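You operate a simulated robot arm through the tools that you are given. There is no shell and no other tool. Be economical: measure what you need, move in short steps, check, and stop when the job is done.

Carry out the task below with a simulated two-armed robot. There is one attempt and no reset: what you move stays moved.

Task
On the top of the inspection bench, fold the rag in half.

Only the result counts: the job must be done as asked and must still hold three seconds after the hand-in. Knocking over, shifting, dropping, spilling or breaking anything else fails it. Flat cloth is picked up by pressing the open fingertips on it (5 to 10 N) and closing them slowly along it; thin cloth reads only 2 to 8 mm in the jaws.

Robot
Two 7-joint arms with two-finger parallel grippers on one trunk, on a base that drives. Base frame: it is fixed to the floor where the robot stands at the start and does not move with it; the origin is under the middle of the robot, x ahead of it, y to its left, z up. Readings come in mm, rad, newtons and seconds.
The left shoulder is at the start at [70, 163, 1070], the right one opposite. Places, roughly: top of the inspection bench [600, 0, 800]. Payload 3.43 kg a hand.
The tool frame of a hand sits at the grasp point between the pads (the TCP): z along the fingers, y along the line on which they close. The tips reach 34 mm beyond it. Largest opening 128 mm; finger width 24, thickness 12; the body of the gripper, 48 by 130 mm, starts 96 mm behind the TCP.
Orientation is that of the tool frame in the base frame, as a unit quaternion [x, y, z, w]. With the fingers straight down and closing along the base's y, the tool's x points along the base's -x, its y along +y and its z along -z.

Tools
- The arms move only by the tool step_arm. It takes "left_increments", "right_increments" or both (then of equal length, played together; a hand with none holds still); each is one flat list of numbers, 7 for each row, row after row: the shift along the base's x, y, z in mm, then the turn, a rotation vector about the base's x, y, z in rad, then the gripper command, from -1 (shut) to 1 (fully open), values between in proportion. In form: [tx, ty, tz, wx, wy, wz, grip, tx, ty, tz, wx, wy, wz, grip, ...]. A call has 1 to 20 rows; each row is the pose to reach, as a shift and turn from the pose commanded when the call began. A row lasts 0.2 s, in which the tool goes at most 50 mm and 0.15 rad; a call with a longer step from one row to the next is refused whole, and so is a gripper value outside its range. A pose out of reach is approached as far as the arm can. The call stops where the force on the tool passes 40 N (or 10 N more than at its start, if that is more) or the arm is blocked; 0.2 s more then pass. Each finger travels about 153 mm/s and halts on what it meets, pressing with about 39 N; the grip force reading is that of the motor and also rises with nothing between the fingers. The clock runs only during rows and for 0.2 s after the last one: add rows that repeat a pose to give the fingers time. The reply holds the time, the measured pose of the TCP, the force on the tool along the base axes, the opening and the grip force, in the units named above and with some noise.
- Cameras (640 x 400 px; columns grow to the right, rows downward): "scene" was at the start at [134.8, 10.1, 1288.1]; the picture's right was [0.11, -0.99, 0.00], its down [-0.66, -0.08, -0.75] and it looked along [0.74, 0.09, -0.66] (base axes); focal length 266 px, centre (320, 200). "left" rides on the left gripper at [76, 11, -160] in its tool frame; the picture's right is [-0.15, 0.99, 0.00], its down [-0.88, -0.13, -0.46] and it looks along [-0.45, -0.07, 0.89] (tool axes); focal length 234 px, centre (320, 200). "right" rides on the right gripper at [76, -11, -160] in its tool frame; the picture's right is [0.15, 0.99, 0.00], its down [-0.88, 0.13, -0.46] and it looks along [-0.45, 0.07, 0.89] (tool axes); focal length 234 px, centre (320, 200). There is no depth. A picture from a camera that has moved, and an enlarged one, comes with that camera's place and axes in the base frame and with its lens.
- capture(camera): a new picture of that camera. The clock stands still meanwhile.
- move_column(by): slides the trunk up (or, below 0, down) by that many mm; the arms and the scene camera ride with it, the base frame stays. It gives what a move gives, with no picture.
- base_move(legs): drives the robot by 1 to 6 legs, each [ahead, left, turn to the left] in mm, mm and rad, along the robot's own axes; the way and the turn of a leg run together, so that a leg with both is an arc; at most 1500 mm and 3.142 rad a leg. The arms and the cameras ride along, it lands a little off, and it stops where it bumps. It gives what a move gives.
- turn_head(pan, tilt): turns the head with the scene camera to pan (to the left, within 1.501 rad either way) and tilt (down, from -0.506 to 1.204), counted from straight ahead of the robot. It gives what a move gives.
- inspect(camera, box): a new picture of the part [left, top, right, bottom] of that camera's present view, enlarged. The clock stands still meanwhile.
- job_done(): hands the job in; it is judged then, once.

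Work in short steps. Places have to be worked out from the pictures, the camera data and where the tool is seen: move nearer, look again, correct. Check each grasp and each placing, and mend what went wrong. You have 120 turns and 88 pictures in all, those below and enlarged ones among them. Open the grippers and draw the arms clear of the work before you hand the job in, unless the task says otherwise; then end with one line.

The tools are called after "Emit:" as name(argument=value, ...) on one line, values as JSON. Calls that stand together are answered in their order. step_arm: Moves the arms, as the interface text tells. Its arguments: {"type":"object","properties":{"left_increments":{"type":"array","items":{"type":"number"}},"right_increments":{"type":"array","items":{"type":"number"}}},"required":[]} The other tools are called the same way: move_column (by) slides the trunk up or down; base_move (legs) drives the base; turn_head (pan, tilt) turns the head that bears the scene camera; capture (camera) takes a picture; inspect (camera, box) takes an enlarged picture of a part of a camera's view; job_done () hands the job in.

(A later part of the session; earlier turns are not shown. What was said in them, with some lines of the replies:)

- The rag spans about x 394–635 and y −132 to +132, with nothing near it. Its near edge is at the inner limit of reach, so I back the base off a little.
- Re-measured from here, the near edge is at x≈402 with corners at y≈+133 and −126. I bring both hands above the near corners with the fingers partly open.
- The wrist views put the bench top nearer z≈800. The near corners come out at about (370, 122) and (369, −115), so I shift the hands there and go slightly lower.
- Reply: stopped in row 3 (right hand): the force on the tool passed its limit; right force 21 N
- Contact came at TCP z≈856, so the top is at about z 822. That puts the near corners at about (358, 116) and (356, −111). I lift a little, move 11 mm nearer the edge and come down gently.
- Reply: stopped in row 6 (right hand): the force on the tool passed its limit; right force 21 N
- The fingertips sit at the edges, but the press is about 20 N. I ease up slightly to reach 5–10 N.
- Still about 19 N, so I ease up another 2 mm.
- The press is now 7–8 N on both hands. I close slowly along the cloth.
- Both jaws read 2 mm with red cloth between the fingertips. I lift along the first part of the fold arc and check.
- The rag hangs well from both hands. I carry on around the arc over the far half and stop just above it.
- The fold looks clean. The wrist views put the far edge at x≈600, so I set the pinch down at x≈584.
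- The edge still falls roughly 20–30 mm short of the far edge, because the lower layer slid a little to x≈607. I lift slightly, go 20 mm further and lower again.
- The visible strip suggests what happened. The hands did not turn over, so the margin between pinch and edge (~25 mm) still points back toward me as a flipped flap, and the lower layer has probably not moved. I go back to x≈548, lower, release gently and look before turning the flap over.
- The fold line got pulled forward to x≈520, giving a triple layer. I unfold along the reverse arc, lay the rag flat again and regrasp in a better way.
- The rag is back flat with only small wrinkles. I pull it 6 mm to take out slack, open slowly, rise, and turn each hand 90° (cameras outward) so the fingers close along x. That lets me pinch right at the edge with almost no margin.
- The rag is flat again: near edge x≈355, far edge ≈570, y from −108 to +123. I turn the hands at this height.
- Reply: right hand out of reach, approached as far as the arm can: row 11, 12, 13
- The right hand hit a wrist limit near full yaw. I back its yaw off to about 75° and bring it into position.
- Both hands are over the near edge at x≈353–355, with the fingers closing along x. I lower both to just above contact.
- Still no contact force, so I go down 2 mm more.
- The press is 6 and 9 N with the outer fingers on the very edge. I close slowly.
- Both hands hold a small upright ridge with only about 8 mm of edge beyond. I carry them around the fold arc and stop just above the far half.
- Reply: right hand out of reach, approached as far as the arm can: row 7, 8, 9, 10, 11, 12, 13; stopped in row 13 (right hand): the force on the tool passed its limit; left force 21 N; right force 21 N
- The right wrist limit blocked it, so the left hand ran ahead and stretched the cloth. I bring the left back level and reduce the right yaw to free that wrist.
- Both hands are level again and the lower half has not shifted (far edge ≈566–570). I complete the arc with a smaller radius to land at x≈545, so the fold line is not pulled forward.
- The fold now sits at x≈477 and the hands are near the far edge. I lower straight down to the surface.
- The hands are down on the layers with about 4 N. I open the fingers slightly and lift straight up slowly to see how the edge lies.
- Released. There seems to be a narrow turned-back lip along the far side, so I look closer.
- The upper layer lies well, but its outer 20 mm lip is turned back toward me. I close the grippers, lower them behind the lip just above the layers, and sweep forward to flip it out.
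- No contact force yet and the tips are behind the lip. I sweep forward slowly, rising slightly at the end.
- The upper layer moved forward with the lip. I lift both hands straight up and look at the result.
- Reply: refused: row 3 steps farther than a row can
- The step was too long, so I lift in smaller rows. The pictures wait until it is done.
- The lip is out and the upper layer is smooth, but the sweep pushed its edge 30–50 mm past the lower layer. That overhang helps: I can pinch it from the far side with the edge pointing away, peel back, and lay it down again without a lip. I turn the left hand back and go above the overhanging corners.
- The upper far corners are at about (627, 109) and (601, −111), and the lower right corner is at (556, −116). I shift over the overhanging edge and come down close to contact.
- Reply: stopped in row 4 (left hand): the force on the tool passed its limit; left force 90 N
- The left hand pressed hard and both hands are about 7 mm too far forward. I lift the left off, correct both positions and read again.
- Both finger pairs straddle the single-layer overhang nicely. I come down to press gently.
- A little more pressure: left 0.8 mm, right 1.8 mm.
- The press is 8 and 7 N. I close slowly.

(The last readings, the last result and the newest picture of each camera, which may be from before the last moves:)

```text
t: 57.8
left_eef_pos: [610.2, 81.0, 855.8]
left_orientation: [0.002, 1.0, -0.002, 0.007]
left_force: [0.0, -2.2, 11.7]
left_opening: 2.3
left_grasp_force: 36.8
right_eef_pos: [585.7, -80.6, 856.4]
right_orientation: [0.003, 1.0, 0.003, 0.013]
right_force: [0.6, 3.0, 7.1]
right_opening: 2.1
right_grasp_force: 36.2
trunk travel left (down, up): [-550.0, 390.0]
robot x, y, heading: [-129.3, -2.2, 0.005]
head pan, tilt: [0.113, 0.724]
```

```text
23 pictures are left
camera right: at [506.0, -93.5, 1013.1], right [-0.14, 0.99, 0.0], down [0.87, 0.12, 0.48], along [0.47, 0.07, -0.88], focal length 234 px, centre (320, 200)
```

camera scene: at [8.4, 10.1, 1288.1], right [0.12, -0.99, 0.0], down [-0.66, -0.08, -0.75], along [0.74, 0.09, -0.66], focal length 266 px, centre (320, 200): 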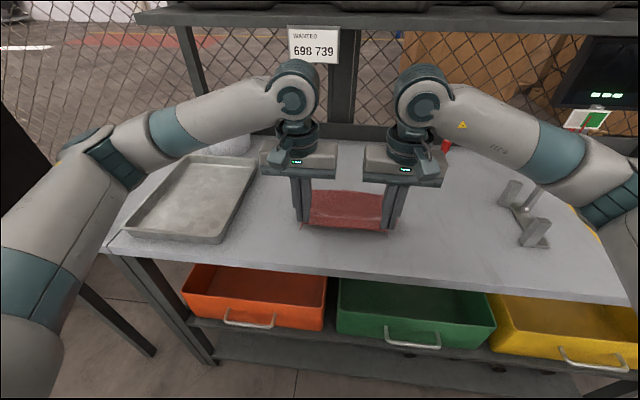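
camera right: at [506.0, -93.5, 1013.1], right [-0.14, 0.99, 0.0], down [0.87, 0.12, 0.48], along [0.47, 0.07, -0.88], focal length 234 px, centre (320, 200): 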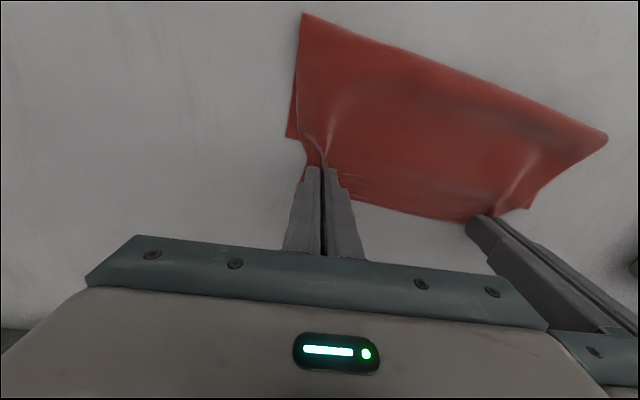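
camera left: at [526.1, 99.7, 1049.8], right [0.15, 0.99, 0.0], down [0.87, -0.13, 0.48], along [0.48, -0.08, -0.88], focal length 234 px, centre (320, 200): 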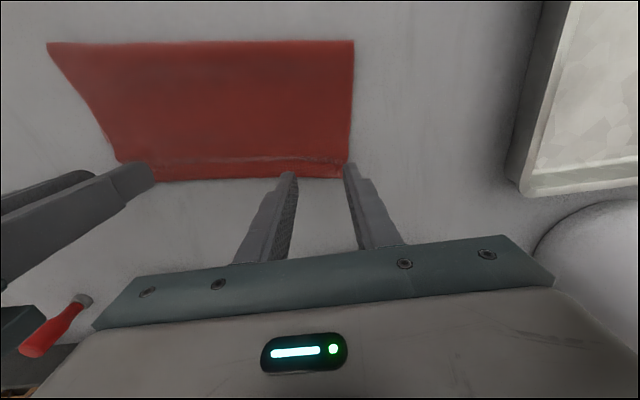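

Both hands hold the overhanging edge; the lower corners show at about (555, −113) and (588, 116). I peel the upper layer up and back past the correct fold line.

Emit:
step_arm(left_increments=[0, 0, 10, 0, 0, 0, -1, -5, 0, 30, 0, 0, 0, -1, -20, 0, 55, 0, 0, 0, -1, -45, 0, 75, 0, 0, 0, -1, -75, 0, 88, 0, 0, 0, -1, -105, 0, 92, 0, 0, 0, -1, -135, 0, 92, 0, 0, 0, -1, -165, 0, 85, 0, 0, 0, -1, -190, 0, 75, 0, 0, 0, -1, -190, 0, 75, 0, 0, 0, -1], right_increments=[0, 0, 10, 0, 0, 0, -1, -5, 0, 30, 0, 0, 0, -1, -20, 0, 55, 0, 0, 0, -1, -45, 0, 75, 0, 0, 0, -1, -75, 0, 88, 0, 0, 0, -1, -105, 0, 92, 0, 0, 0, -1, -135, 0, 92, 0, 0, 0, -1, -165, 0, 85, 0, 0, 0, -1, -190, 0, 75, 0, 0, 0, -1, -190, 0, 75, 0, 0, 0, -1])

Emit:
inspect(camera="scene", box=[260, 130, 440, 250])

Emit:
capture(camera="right")

```text
t: 60.0
left_eef_pos: [423.7, 83.2, 931.5]
left_orientation: [0.002, 1.0, -0.003, 0.007]
left_force: [0.4, -4.4, -0.4]
left_opening: 2.6
left_grasp_force: 36.8
right_eef_pos: [397.6, -80.0, 930.5]
right_orientation: [0.002, 1.0, 0.002, 0.011]
right_force: [0.5, 4.1, 0.0]
right_opening: 2.2
right_grasp_force: 36.2
trunk travel left (down, up): [-550.0, 390.0]
robot x, y, heading: [-124.1, 0.6, -0.0]
head pan, tilt: [0.113, 0.724]
```

```text
3.33 times, centred on (350, 190) of scene
camera zoom: at [9.4, 10.4, 1288.1], right [0.12, -0.99, 0.0], down [-0.66, -0.08, -0.75], along [0.74, 0.09, -0.66], focal length 887 px, centre (220, 233)
```

zoom: 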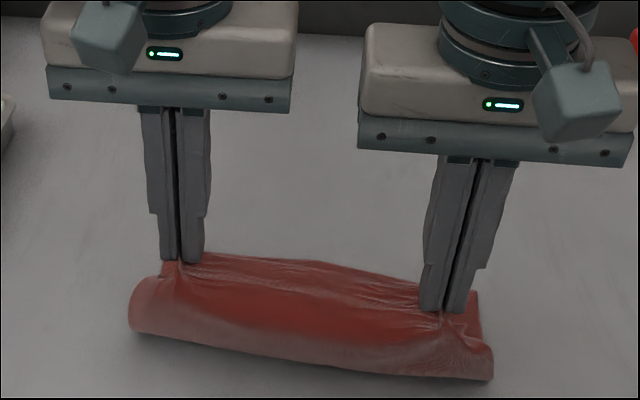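

```text
21 pictures are left
camera right: at [318.9, -92.2, 1087.1], right [-0.14, 0.99, 0.0], down [0.87, 0.12, 0.48], along [0.47, 0.07, -0.88], focal length 234 px, centre (320, 200)
```

right: 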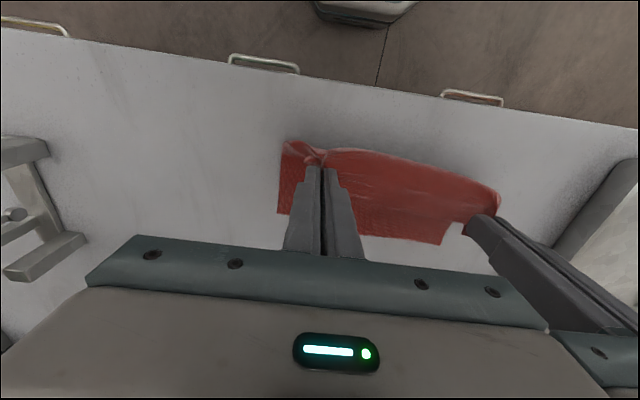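

The rag followed back a bit. The lower far corners are now at about (487, −122) and (509, 111), so the upper edge should land at x≈489 on the right and ≈506 on the left. I lay it forward and down, stopping just above.

Emit:
step_arm(left_increments=[7, 0, 0, 0, 0, 0, -1, 13, 0, 0, 0, 0, 0, -1, 20, 0, -3, 0, 0, 0, -1, 27, 0, -7, 0, 0, 0, -1, 34, 0, -13, 0, 0, 0, -1, 41, 0, -20, 0, 0, 0, -1, 47, 0, -28, 0, 0, 0, -1, 52, 0, -36, 0, 0, 0, -1, 57, 0, -46, 0, 0, 0, -1, 60, 0, -54, 0, 0, 0, -1, 60, 0, -54, 0, 0, 0, -1], right_increments=[8, 0, 0, 0, 0, 0, -1, 15, 0, 0, 0, 0, 0, -1, 23, 0, -3, 0, 0, 0, -1, 30, 0, -7, 0, 0, 0, -1, 38, 0, -13, 0, 0, 0, -1, 46, 0, -20, 0, 0, 0, -1, 53, 0, -28, 0, 0, 0, -1, 59, 0, -36, 0, 0, 0, -1, 64, 0, -46, 0, 0, 0, -1, 67, 0, -54, 0, 0, 0, -1, 67, 0, -54, 0, 0, 0, -1])

Emit:
capture(camera="right")

Emit:
capture(camera="left")

```text
t: 62.4
left_eef_pos: [483.6, 81.1, 875.6]
left_orientation: [0.001, 1.0, -0.002, 0.007]
left_force: [0.5, -1.3, -0.5]
left_opening: 2.3
left_grasp_force: 37.0
right_eef_pos: [464.3, -81.0, 876.1]
right_orientation: [0.002, 1.0, 0.002, 0.012]
right_force: [-0.3, 0.9, 0.0]
right_opening: 2.2
right_grasp_force: 36.7
trunk travel left (down, up): [-550.0, 390.0]
robot x, y, heading: [-129.1, -0.2, -0.001]
head pan, tilt: [0.113, 0.724]
```

```text
20 pictures are left
camera right: at [385.6, -92.7, 1032.9], right [-0.14, 0.99, 0.0], down [0.87, 0.12, 0.48], along [0.47, 0.07, -0.88], focal length 234 px, centre (320, 200)
```

right: 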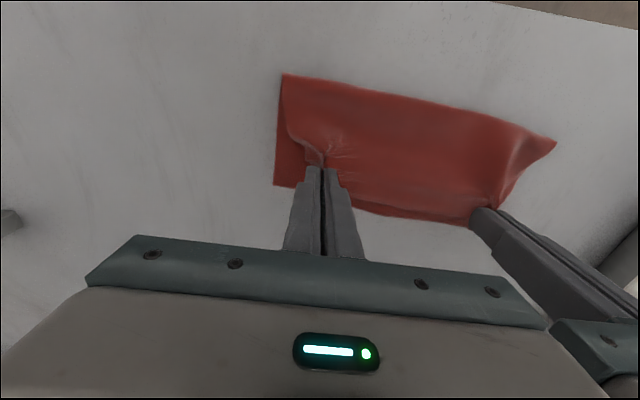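

```text
19 pictures are left
camera left: at [406.1, 93.7, 1033.5], right [0.15, 0.99, 0.0], down [0.87, -0.13, 0.47], along [0.46, -0.07, -0.88], focal length 234 px, centre (320, 200)
```

left: 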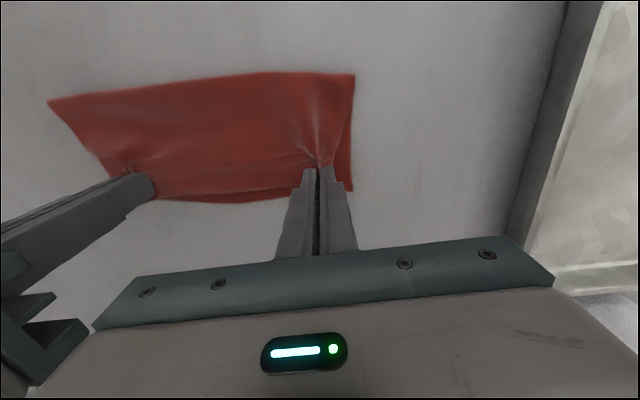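

Alignment looks right: lower corners at (487, −122) and (510, 110), fold at x≈390–409. I lower the last bit and spread slightly outward to square the corners.

Emit:
step_arm(left_increments=[1, 1, -4, 0, 0, 0, -1, 3, 3, -9, 0, 0, 0, -1, 5, 4, -14, 0, 0, 0, -1, 5, 4, -17, 0, 0, 0, -1, 5, 4, -17, 0, 0, 0, -1], right_increments=[2, -4, -4, 0, 0, 0, -1, 5, -7, -9, 0, 0, 0, -1, 7, -10, -14, 0, 0, 0, -1, 7, -10, -17, 0, 0, 0, -1, 7, -10, -17, 0, 0, 0, -1])

Emit:
capture(camera="right")

Emit:
capture(camera="left")

```text
t: 63.6
left_eef_pos: [487.4, 82.4, 858.8]
left_orientation: [0.003, 1.0, -0.004, 0.007]
left_force: [-2.4, -30.7, -0.6]
left_opening: 2.4
left_grasp_force: 37.3
right_eef_pos: [470.1, -89.1, 858.0]
right_orientation: [0.001, 1.0, 0.005, 0.013]
right_force: [2.6, 30.8, 0.6]
right_opening: 2.0
right_grasp_force: 37.2
trunk travel left (down, up): [-550.0, 390.0]
robot x, y, heading: [-123.4, -1.3, -0.001]
head pan, tilt: [0.113, 0.724]
```

```text
18 pictures are left
camera right: at [390.9, -102.1, 1015.3], right [-0.14, 0.99, 0.01], down [0.87, 0.12, 0.48], along [0.47, 0.07, -0.88], focal length 234 px, centre (320, 200)
```

right: 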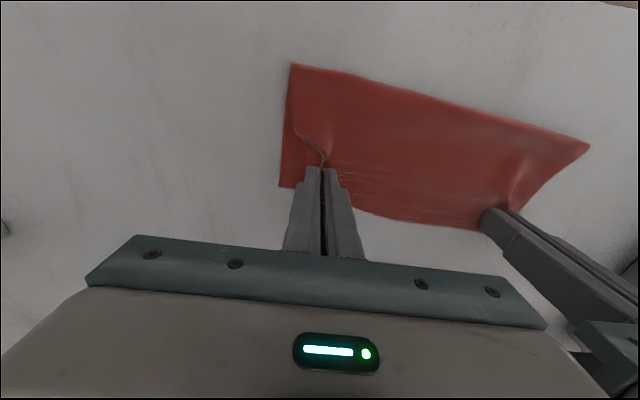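

```text
17 pictures are left
camera left: at [410.8, 96.3, 1016.6], right [0.15, 0.99, -0.01], down [0.87, -0.13, 0.47], along [0.46, -0.08, -0.88], focal length 234 px, centre (320, 200)
```

left: 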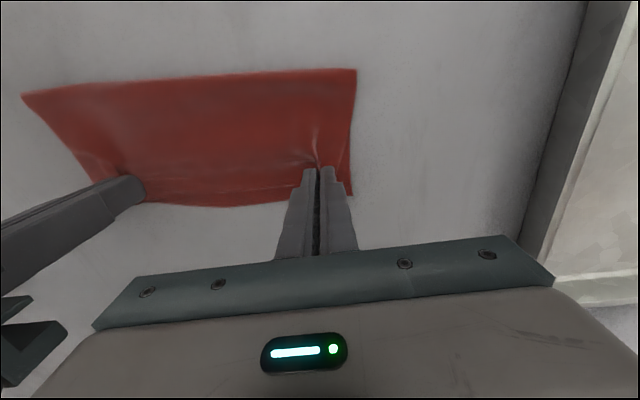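

The stretch is too tight at 30 N, so I ease it. Then I open the fingers slowly with light contact, which spreads the gathered corners back out, and lift straight up.

Emit:
step_arm(left_increments=[0, -2, 0, 0, 0, 0, -1, 0, -3, 0, 0, 0, 0, -1, 0, -3, -1, 0, 0, 0, -0.9, 0, -3, -1, 0, 0, 0, -0.8, 0, -3, -1, 0, 0, 0, -0.7, 0, -3, -1, 0, 0, 0, -0.6, 0, -3, -1, 0, 0, 0, -0.5, 0, -3, -1, 0, 0, 0, -0.42, 0, -3, 4, 0, 0, 0, -0.42, 0, -3, 15, 0, 0, 0, -0.42, 0, -3, 50, 0, 0, 0, -0.42, 0, -3, 95, 0, 0, 0, -0.42], right_increments=[0, 3, 0, 0, 0, 0, -1, 0, 5, 0, 0, 0, 0, -1, 0, 5, -1, 0, 0, 0, -0.9, 0, 5, -1, 0, 0, 0, -0.8, 0, 5, -1, 0, 0, 0, -0.7, 0, 5, -1, 0, 0, 0, -0.6, 0, 5, -1, 0, 0, 0, -0.5, 0, 5, -1, 0, 0, 0, -0.42, 0, 5, 4, 0, 0, 0, -0.42, 0, 5, 15, 0, 0, 0, -0.42, 0, 5, 50, 0, 0, 0, -0.42, 0, 5, 95, 0, 0, 0, -0.42])

Emit:
inspect(camera="scene", box=[260, 140, 440, 260])

Emit:
capture(camera="right")

Emit:
capture(camera="left")

```text
t: 66.2
left_eef_pos: [485.8, 80.3, 951.8]
left_orientation: [0.001, 1.0, -0.002, 0.007]
left_force: [0.2, -0.3, -1.0]
left_opening: 37.0
left_grasp_force: 0.0
right_eef_pos: [470.6, -84.4, 952.1]
right_orientation: [0.002, 1.0, 0.002, 0.013]
right_force: [-0.4, 0.4, 0.9]
right_opening: 36.9
right_grasp_force: 0.0
trunk travel left (down, up): [-550.0, 390.0]
robot x, y, heading: [-124.3, -2.4, -0.003]
head pan, tilt: [0.113, 0.724]
```

```text
3.33 times, centred on (350, 200) of scene
camera zoom: at [7.5, 10.5, 1288.1], right [0.12, -0.99, 0.0], down [-0.66, -0.08, -0.75], along [0.74, 0.09, -0.66], focal length 887 px, centre (220, 200)
```

zoom: 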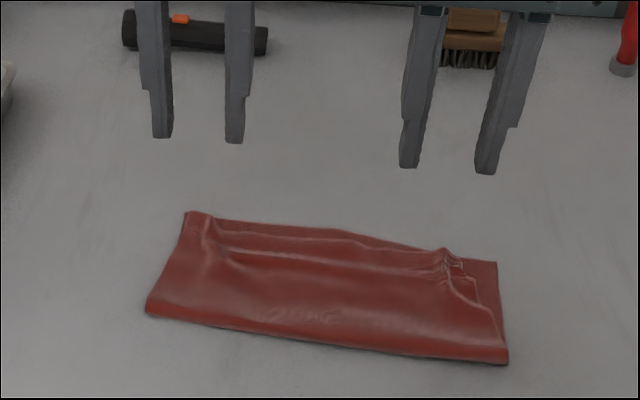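

```text
15 pictures are left
camera right: at [392.0, -96.7, 1110.3], right [-0.14, 0.99, 0.0], down [0.87, 0.12, 0.48], along [0.47, 0.07, -0.88], focal length 234 px, centre (320, 200)
```

right: 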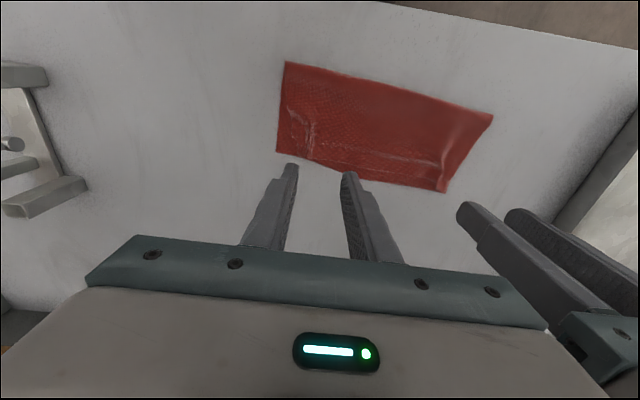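

```text
14 pictures are left
camera left: at [408.4, 92.4, 1110.4], right [0.15, 0.99, 0.0], down [0.87, -0.13, 0.47], along [0.46, -0.07, -0.88], focal length 234 px, centre (320, 200)
```

left: 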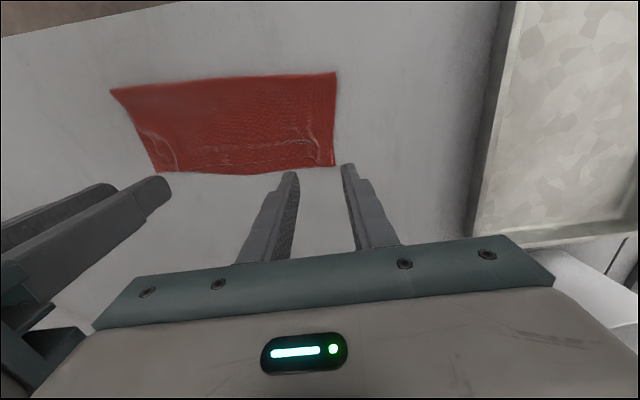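

Good: folded with edges nearly matching. I check the right corner close up, where the upper layer is still gathered inward.

Emit:
inspect(camera="right", box=[260, 50, 420, 190])

Emit:
inspect(camera="left", box=[220, 60, 360, 190])

```text
2.86 times, centred on (340, 120) of right
camera zoom: at [392.0, -96.7, 1110.3], right [-0.14, 0.99, 0.0], down [0.87, 0.12, 0.48], along [0.47, 0.07, -0.88], focal length 669 px, centre (263, 429)
```

zoom: 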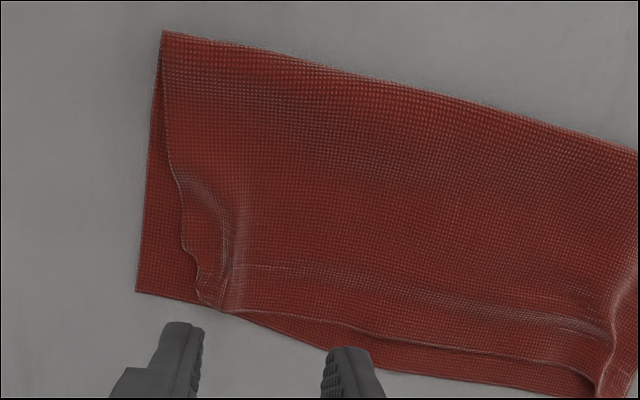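

```text
3.08 times, centred on (290, 125) of left
camera zoom: at [408.4, 92.4, 1110.4], right [0.15, 0.99, 0.0], down [0.87, -0.13, 0.47], along [0.46, -0.07, -0.88], focal length 720 px, centre (412, 431)
```

zoom: 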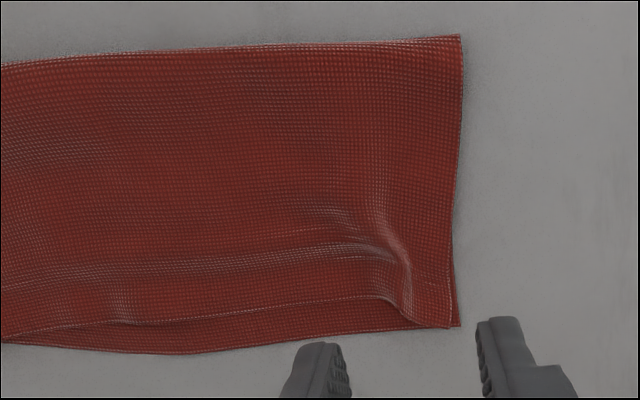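

Left corner matches within about 4 mm. The right upper corner is still about 29 mm inward because of a small gathered ridge near (469, −101), so I close the right fingers beside it and sweep it outward lightly.

Emit:
step_arm(right_increments=[1, 2, -20, 0, 0, 0, -0.8, 3, 4, -50, 0, 0, 0, -1, 3, 4, -80, 0, 0, 0, -1, 3, 4, -90, 0, 0, 0, -1, 3, 4, -93, 0, 0, 0, -1, 3, 4, -94, 0, 0, 0, -1, 3, 4, -94, 0, 0, 0, -1])

```text
t: 67.8
left_eef_pos: [487.4, 80.2, 951.0]
left_orientation: [0.001, 1.0, -0.002, 0.007]
left_force: [0.6, -0.5, 0.6]
left_opening: 37.0
left_grasp_force: 0.1
right_eef_pos: [475.5, -80.6, 859.4]
right_orientation: [0.003, 1.0, 0.003, 0.012]
right_force: [0.2, -0.3, -0.6]
right_opening: 0.0
right_grasp_force: 32.8
trunk travel left (down, up): [-550.0, 390.0]
robot x, y, heading: [-123.9, -3.5, 0.004]
head pan, tilt: [0.113, 0.724]
```

The tip is just above the layers with no force. I lower 1.5 mm and sweep outward 34 mm.

Emit:
step_arm(right_increments=[0, -3, -1.5, 0, 0, 0, -1, 0, -8, -1.5, 0, 0, 0, -1, 0, -13, -1.5, 0, 0, 0, -1, 0, -18, -1.5, 0, 0, 0, -1, 0, -23, -1.5, 0, 0, 0, -1, 0, -28, -1.5, 0, 0, 0, -1, 0, -34, -1.5, 0, 0, 0, -1, 0, -34, 5, 0, 0, 0, -1, 0, -34, 40, 0, 0, 0, -1, 0, -34, 85, 0, 0, 0, -1])

Emit:
inspect(camera="right", box=[260, 50, 480, 230])

```text
t: 70.0
left_eef_pos: [486.5, 80.7, 950.2]
left_orientation: [0.001, 1.0, -0.003, 0.007]
left_force: [-0.5, -0.8, -0.1]
left_opening: 37.0
left_grasp_force: 0.1
right_eef_pos: [473.3, -115.8, 946.1]
right_orientation: [0.002, 1.0, 0.002, 0.012]
right_force: [-0.6, 0.4, 0.0]
right_opening: 0.0
right_grasp_force: 32.4
trunk travel left (down, up): [-550.0, 390.0]
robot x, y, heading: [-126.5, 5.3, 0.002]
head pan, tilt: [0.113, 0.724]
```

```text
2.22 times, centred on (370, 140) of right
camera zoom: at [394.9, -127.3, 1103.8], right [-0.14, 0.99, 0.0], down [0.87, 0.12, 0.48], along [0.47, 0.07, -0.88], focal length 520 px, centre (209, 333)
```

zoom: 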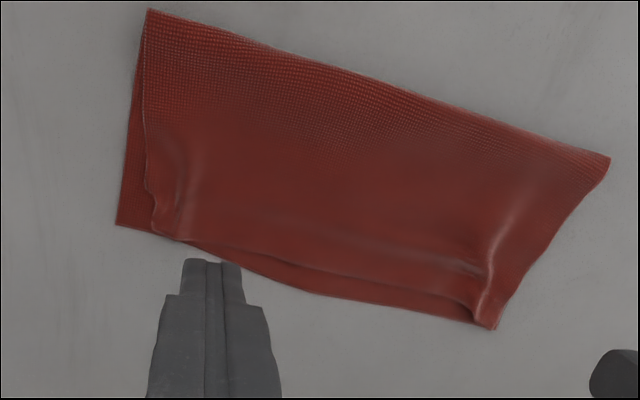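

It improved to about 20 mm. I repeat it once with slightly more contact, ending further out.

Emit:
step_arm(right_increments=[2, 15, -20, 0, 0, 0, -1, 4, 24, -55, 0, 0, 0, -1, 4, 24, -80, 0, 0, 0, -1, 4, 24, -87, 0, 0, 0, -1, 4, 20, -88.5, 0, 0, 0, -1, 4, 15, -89, 0, 0, 0, -1, 4, 10, -89, 0, 0, 0, -1, 4, 5, -89, 0, 0, 0, -1, 4, 0, -89, 0, 0, 0, -1, 4, -6, -89, 0, 0, 0, -1, 4, -12, -89, 0, 0, 0, -1, 4, -12, -80, 0, 0, 0, -1, 4, -12, -45, 0, 0, 0, -1, 4, -12, 0, 0, 0, 0, -1])

Emit:
inspect(camera="right", box=[260, 50, 480, 230])

```text
t: 73.0
left_eef_pos: [486.6, 80.6, 950.5]
left_orientation: [0.001, 1.0, -0.003, 0.007]
left_force: [-0.8, 0.5, 0.7]
left_opening: 36.8
left_grasp_force: 0.0
right_eef_pos: [477.8, -126.7, 945.3]
right_orientation: [0.002, 1.0, 0.003, 0.011]
right_force: [-0.7, 0.4, 0.2]
right_opening: 0.2
right_grasp_force: 33.0
trunk travel left (down, up): [-550.0, 390.0]
robot x, y, heading: [-123.3, 0.3, 0.003]
head pan, tilt: [0.113, 0.724]
```

```text
2.22 times, centred on (370, 140) of right
camera zoom: at [399.1, -139.0, 1101.9], right [-0.14, 0.99, 0.0], down [0.87, 0.12, 0.48], along [0.47, 0.07, -0.88], focal length 520 px, centre (209, 333)
```

zoom: 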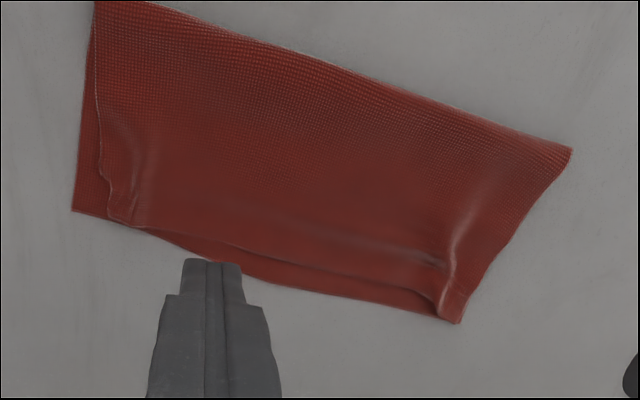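

The offsets show the whole rag slid along with the finger (now about y −195 to +53), which is harmless. I pin the rag with the left closed fingertips at about (460, 0), then sweep the right ridge once more.

Emit:
step_arm(left_increments=[-5, -20, 0, 0, 0, 0, -0.8, -12, -45, 0, 0, 0, 0, -1, -20, -65, -20, 0, 0, 0, -1, -27, -81, -50, 0, 0, 0, -1, -27, -81, -80, 0, 0, 0, -1, -27, -81, -90, 0, 0, 0, -1, -27, -81, -92, 0, 0, 0, -1, -27, -81, -94, 0, 0, 0, -1, -27, -81, -94, 0, 0, 0, -1], right_increments=[-2, -4, -20, 0, 0, 0, -1, -4, -8, -50, 0, 0, 0, -1, -6, -12, -70, 0, 0, 0, -1, -6, -12, -75, 0, 0, 0, -1, -6, -12, -75, 0, 0, 0, -1, -6, -12, -75, 0, 0, 0, -1, -6, -12, -75, 0, 0, 0, -1, -6, -12, -75, 0, 0, 0, -1, -6, -12, -75, 0, 0, 0, -1])

Emit:
capture(camera="right")

```text
t: 75.0
left_eef_pos: [461.5, -0.2, 858.7]
left_orientation: [0.002, 1.0, -0.002, 0.008]
left_force: [-0.4, -0.2, 0.2]
left_opening: 0.1
left_grasp_force: 32.6
right_eef_pos: [471.6, -139.2, 868.0]
right_orientation: [0.002, 1.0, 0.003, 0.012]
right_force: [0.5, 0.1, 0.2]
right_opening: 0.0
right_grasp_force: 32.6
trunk travel left (down, up): [-550.0, 390.0]
robot x, y, heading: [-123.6, -0.8, 0.005]
head pan, tilt: [0.113, 0.724]
```

```text
9 pictures are left
camera right: at [392.8, -152.5, 1026.3], right [-0.14, 0.99, 0.0], down [0.87, 0.12, 0.48], along [0.47, 0.07, -0.88], focal length 234 px, centre (320, 200)
```

right: 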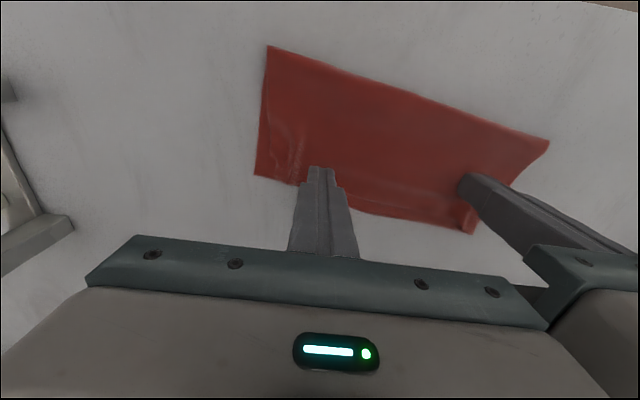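

The ridge is at (459, −163), just outboard of the right fingertip. I press the left down to pin the rag and bring the right to the layer.

Emit:
step_arm(left_increments=[0, 0, -2, 0, 0, 0, -1, 0, 0, -3, 0, 0, 0, -1, 0, 0, -3, 0, 0, 0, -1], right_increments=[-3, 0, -4, 0, 0, 0, -1, -5, 0, -8, 0, 0, 0, -1, -5, 0, -10, 0, 0, 0, -1])

```text
t: 75.8
left_eef_pos: [461.2, 1.2, 856.6]
left_orientation: [0.002, 1.0, -0.003, 0.007]
left_force: [-0.5, 0.0, -0.6]
left_opening: 0.0
left_grasp_force: 33.8
right_eef_pos: [468.1, -139.3, 858.3]
right_orientation: [0.003, 1.0, 0.003, 0.012]
right_force: [0.4, -0.9, -0.3]
right_opening: 0.0
right_grasp_force: 33.2
trunk travel left (down, up): [-550.0, 390.0]
robot x, y, heading: [-122.5, -3.6, 0.002]
head pan, tilt: [0.113, 0.724]
```

No press yet on the left, so I go down 2.5 mm more.

Emit:
step_arm(left_increments=[0, 0, -1.5, 0, 0, 0, -1, 0, 0, -2.5, 0, 0, 0, -1, 0, 0, -2.5, 0, 0, 0, -1])

```text
t: 76.6
left_eef_pos: [460.7, 1.7, 855.2]
left_orientation: [0.002, 1.0, -0.002, 0.008]
left_force: [3.0, 0.4, 14.6]
left_opening: 0.1
left_grasp_force: 33.1
right_eef_pos: [465.9, -139.3, 859.6]
right_orientation: [0.002, 1.0, 0.002, 0.011]
right_force: [0.2, -0.6, -0.7]
right_opening: 0.2
right_grasp_force: 33.4
trunk travel left (down, up): [-550.0, 390.0]
robot x, y, heading: [-122.8, 3.1, -0.001]
head pan, tilt: [0.113, 0.724]
```

The left is pinning with about 15 N. I sweep the right outward, slightly lower, then lift it.

Emit:
step_arm(right_increments=[1, -3, -1.5, 0, 0, 0, -1, 2, -8, -2, 0, 0, 0, -1, 3, -13, -2, 0, 0, 0, -1, 4, -18, -2, 0, 0, 0, -1, 5, -23, -2, 0, 0, 0, -1, 6, -28, -2, 0, 0, 0, -1, 7, -34, -2, 0, 0, 0, -1, 8, -40, -2, 0, 0, 0, -1, 9, -46, -2, 0, 0, 0, -1, 9, -46, 6, 0, 0, 0, -1, 9, -46, 45, 0, 0, 0, -1, 9, -46, 85, 0, 0, 0, -1])

Emit:
inspect(camera="right", box=[260, 50, 480, 230])

```text
t: 79.2
left_eef_pos: [459.8, -0.2, 855.1]
left_orientation: [0.002, 1.0, -0.003, 0.008]
left_force: [4.6, -0.2, 29.0]
left_opening: 0.0
left_grasp_force: 33.1
right_eef_pos: [472.4, -185.8, 945.1]
right_orientation: [0.002, 1.0, 0.003, 0.013]
right_force: [-0.7, 0.5, 1.0]
right_opening: 0.0
right_grasp_force: 33.6
trunk travel left (down, up): [-550.0, 390.0]
robot x, y, heading: [-126.6, -2.0, 0.004]
head pan, tilt: [0.113, 0.724]
```

```text
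2.22 times, centred on (370, 140) of right
camera zoom: at [393.1, -198.0, 1102.4], right [-0.14, 0.99, 0.0], down [0.87, 0.12, 0.48], along [0.47, 0.07, -0.88], focal length 520 px, centre (209, 333)
```

zoom: 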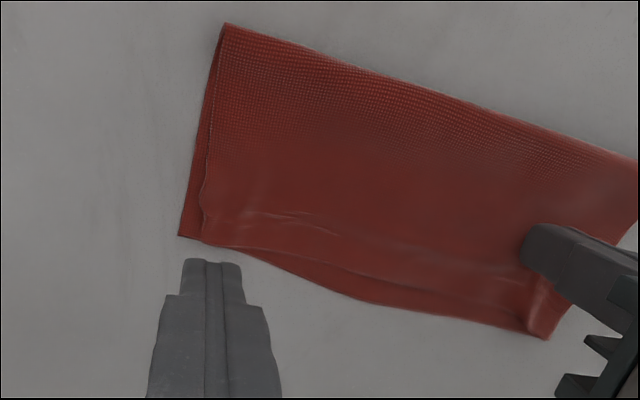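

The ridge is smoothed out and the right corner is now within about 12 mm. I lift the left straight off, open both grippers and draw them clear.

Emit:
step_arm(left_increments=[0, 0, 4, 0, 0, 0, -1, 0, 0, 25, 0, 0, 0, -1, 0, 0, 65, 0, 0, 0, -1, 0, 20, 105, 0, 0, 0, -0.6, 0, 55, 130, 0, 0, 0, -0.2, 0, 100, 140, 0, 0, 0, 0.2, 0, 145, 140, 0, 0, 0, 0.6, 0, 190, 140, 0, 0, 0, 1], right_increments=[0, 0, 10, 0, 0, 0, -1, 0, 0, 30, 0, 0, 0, -1, 0, -5, 60, 0, 0, 0, -0.8, -20, -20, 80, 0, 0, 0, -0.4, -50, -40, 90, 0, 0, 0, 0, -90, -50, 90, 0, 0, 0, 0.4, -130, -55, 90, 0, 0, 0, 0.8, -150, -55, 90, 0, 0, 0, 1])

Emit:
capture(camera="scene")

Emit:
inspect(camera="scene", box=[290, 150, 470, 270])

```text
t: 81.0
left_eef_pos: [459.9, 191.1, 994.1]
left_orientation: [0.002, 1.0, -0.003, 0.007]
left_force: [-0.5, 0.6, -0.6]
left_opening: 128.0
left_grasp_force: 0.0
right_eef_pos: [325.2, -239.7, 1035.2]
right_orientation: [0.002, 1.0, 0.002, 0.012]
right_force: [-0.3, 0.6, -0.2]
right_opening: 127.7
right_grasp_force: 0.0
trunk travel left (down, up): [-550.0, 390.0]
robot x, y, heading: [-127.6, 0.2, 0.0]
head pan, tilt: [0.113, 0.724]
```

```text
7 pictures are left
camera scene: at [8.6, 11.9, 1288.2], right [0.12, -0.99, 0.0], down [-0.66, -0.08, -0.75], along [0.74, 0.09, -0.66], focal length 266 px, centre (320, 200)
```

scene: 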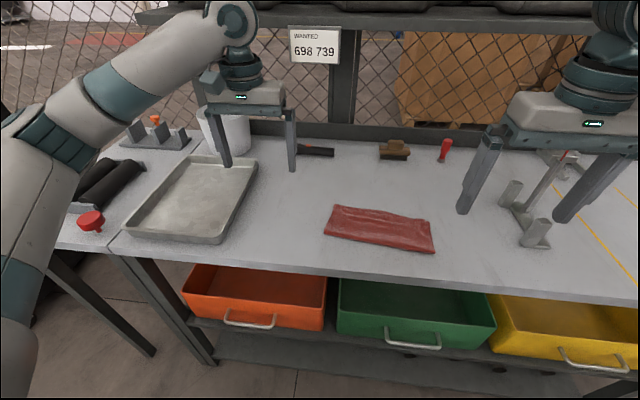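

```text
3.33 times, centred on (380, 210) of scene
camera zoom: at [8.6, 11.9, 1288.2], right [0.12, -0.99, 0.0], down [-0.66, -0.08, -0.75], along [0.74, 0.09, -0.66], focal length 887 px, centre (120, 167)
```

zoom: 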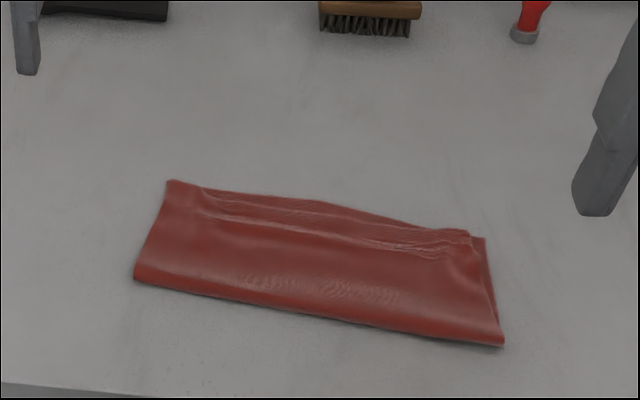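

The rag is folded in half with its corners closely matched, nothing else has moved, and both arms are clear with the grippers open. I hand the job in.

Emit:
job_done()

```text
The job is handed in.
```

I folded the rag in half on the inspection bench: one upper corner is within about 4 mm of its lower corner and the other within about 12 mm. The middle of the upper edge sits about 15 mm short of the lower one. The folded rag ended up closer to the robot and further to its right than where it started. Nothing else on the bench was disturbed, and both arms are clear with the grippers open.
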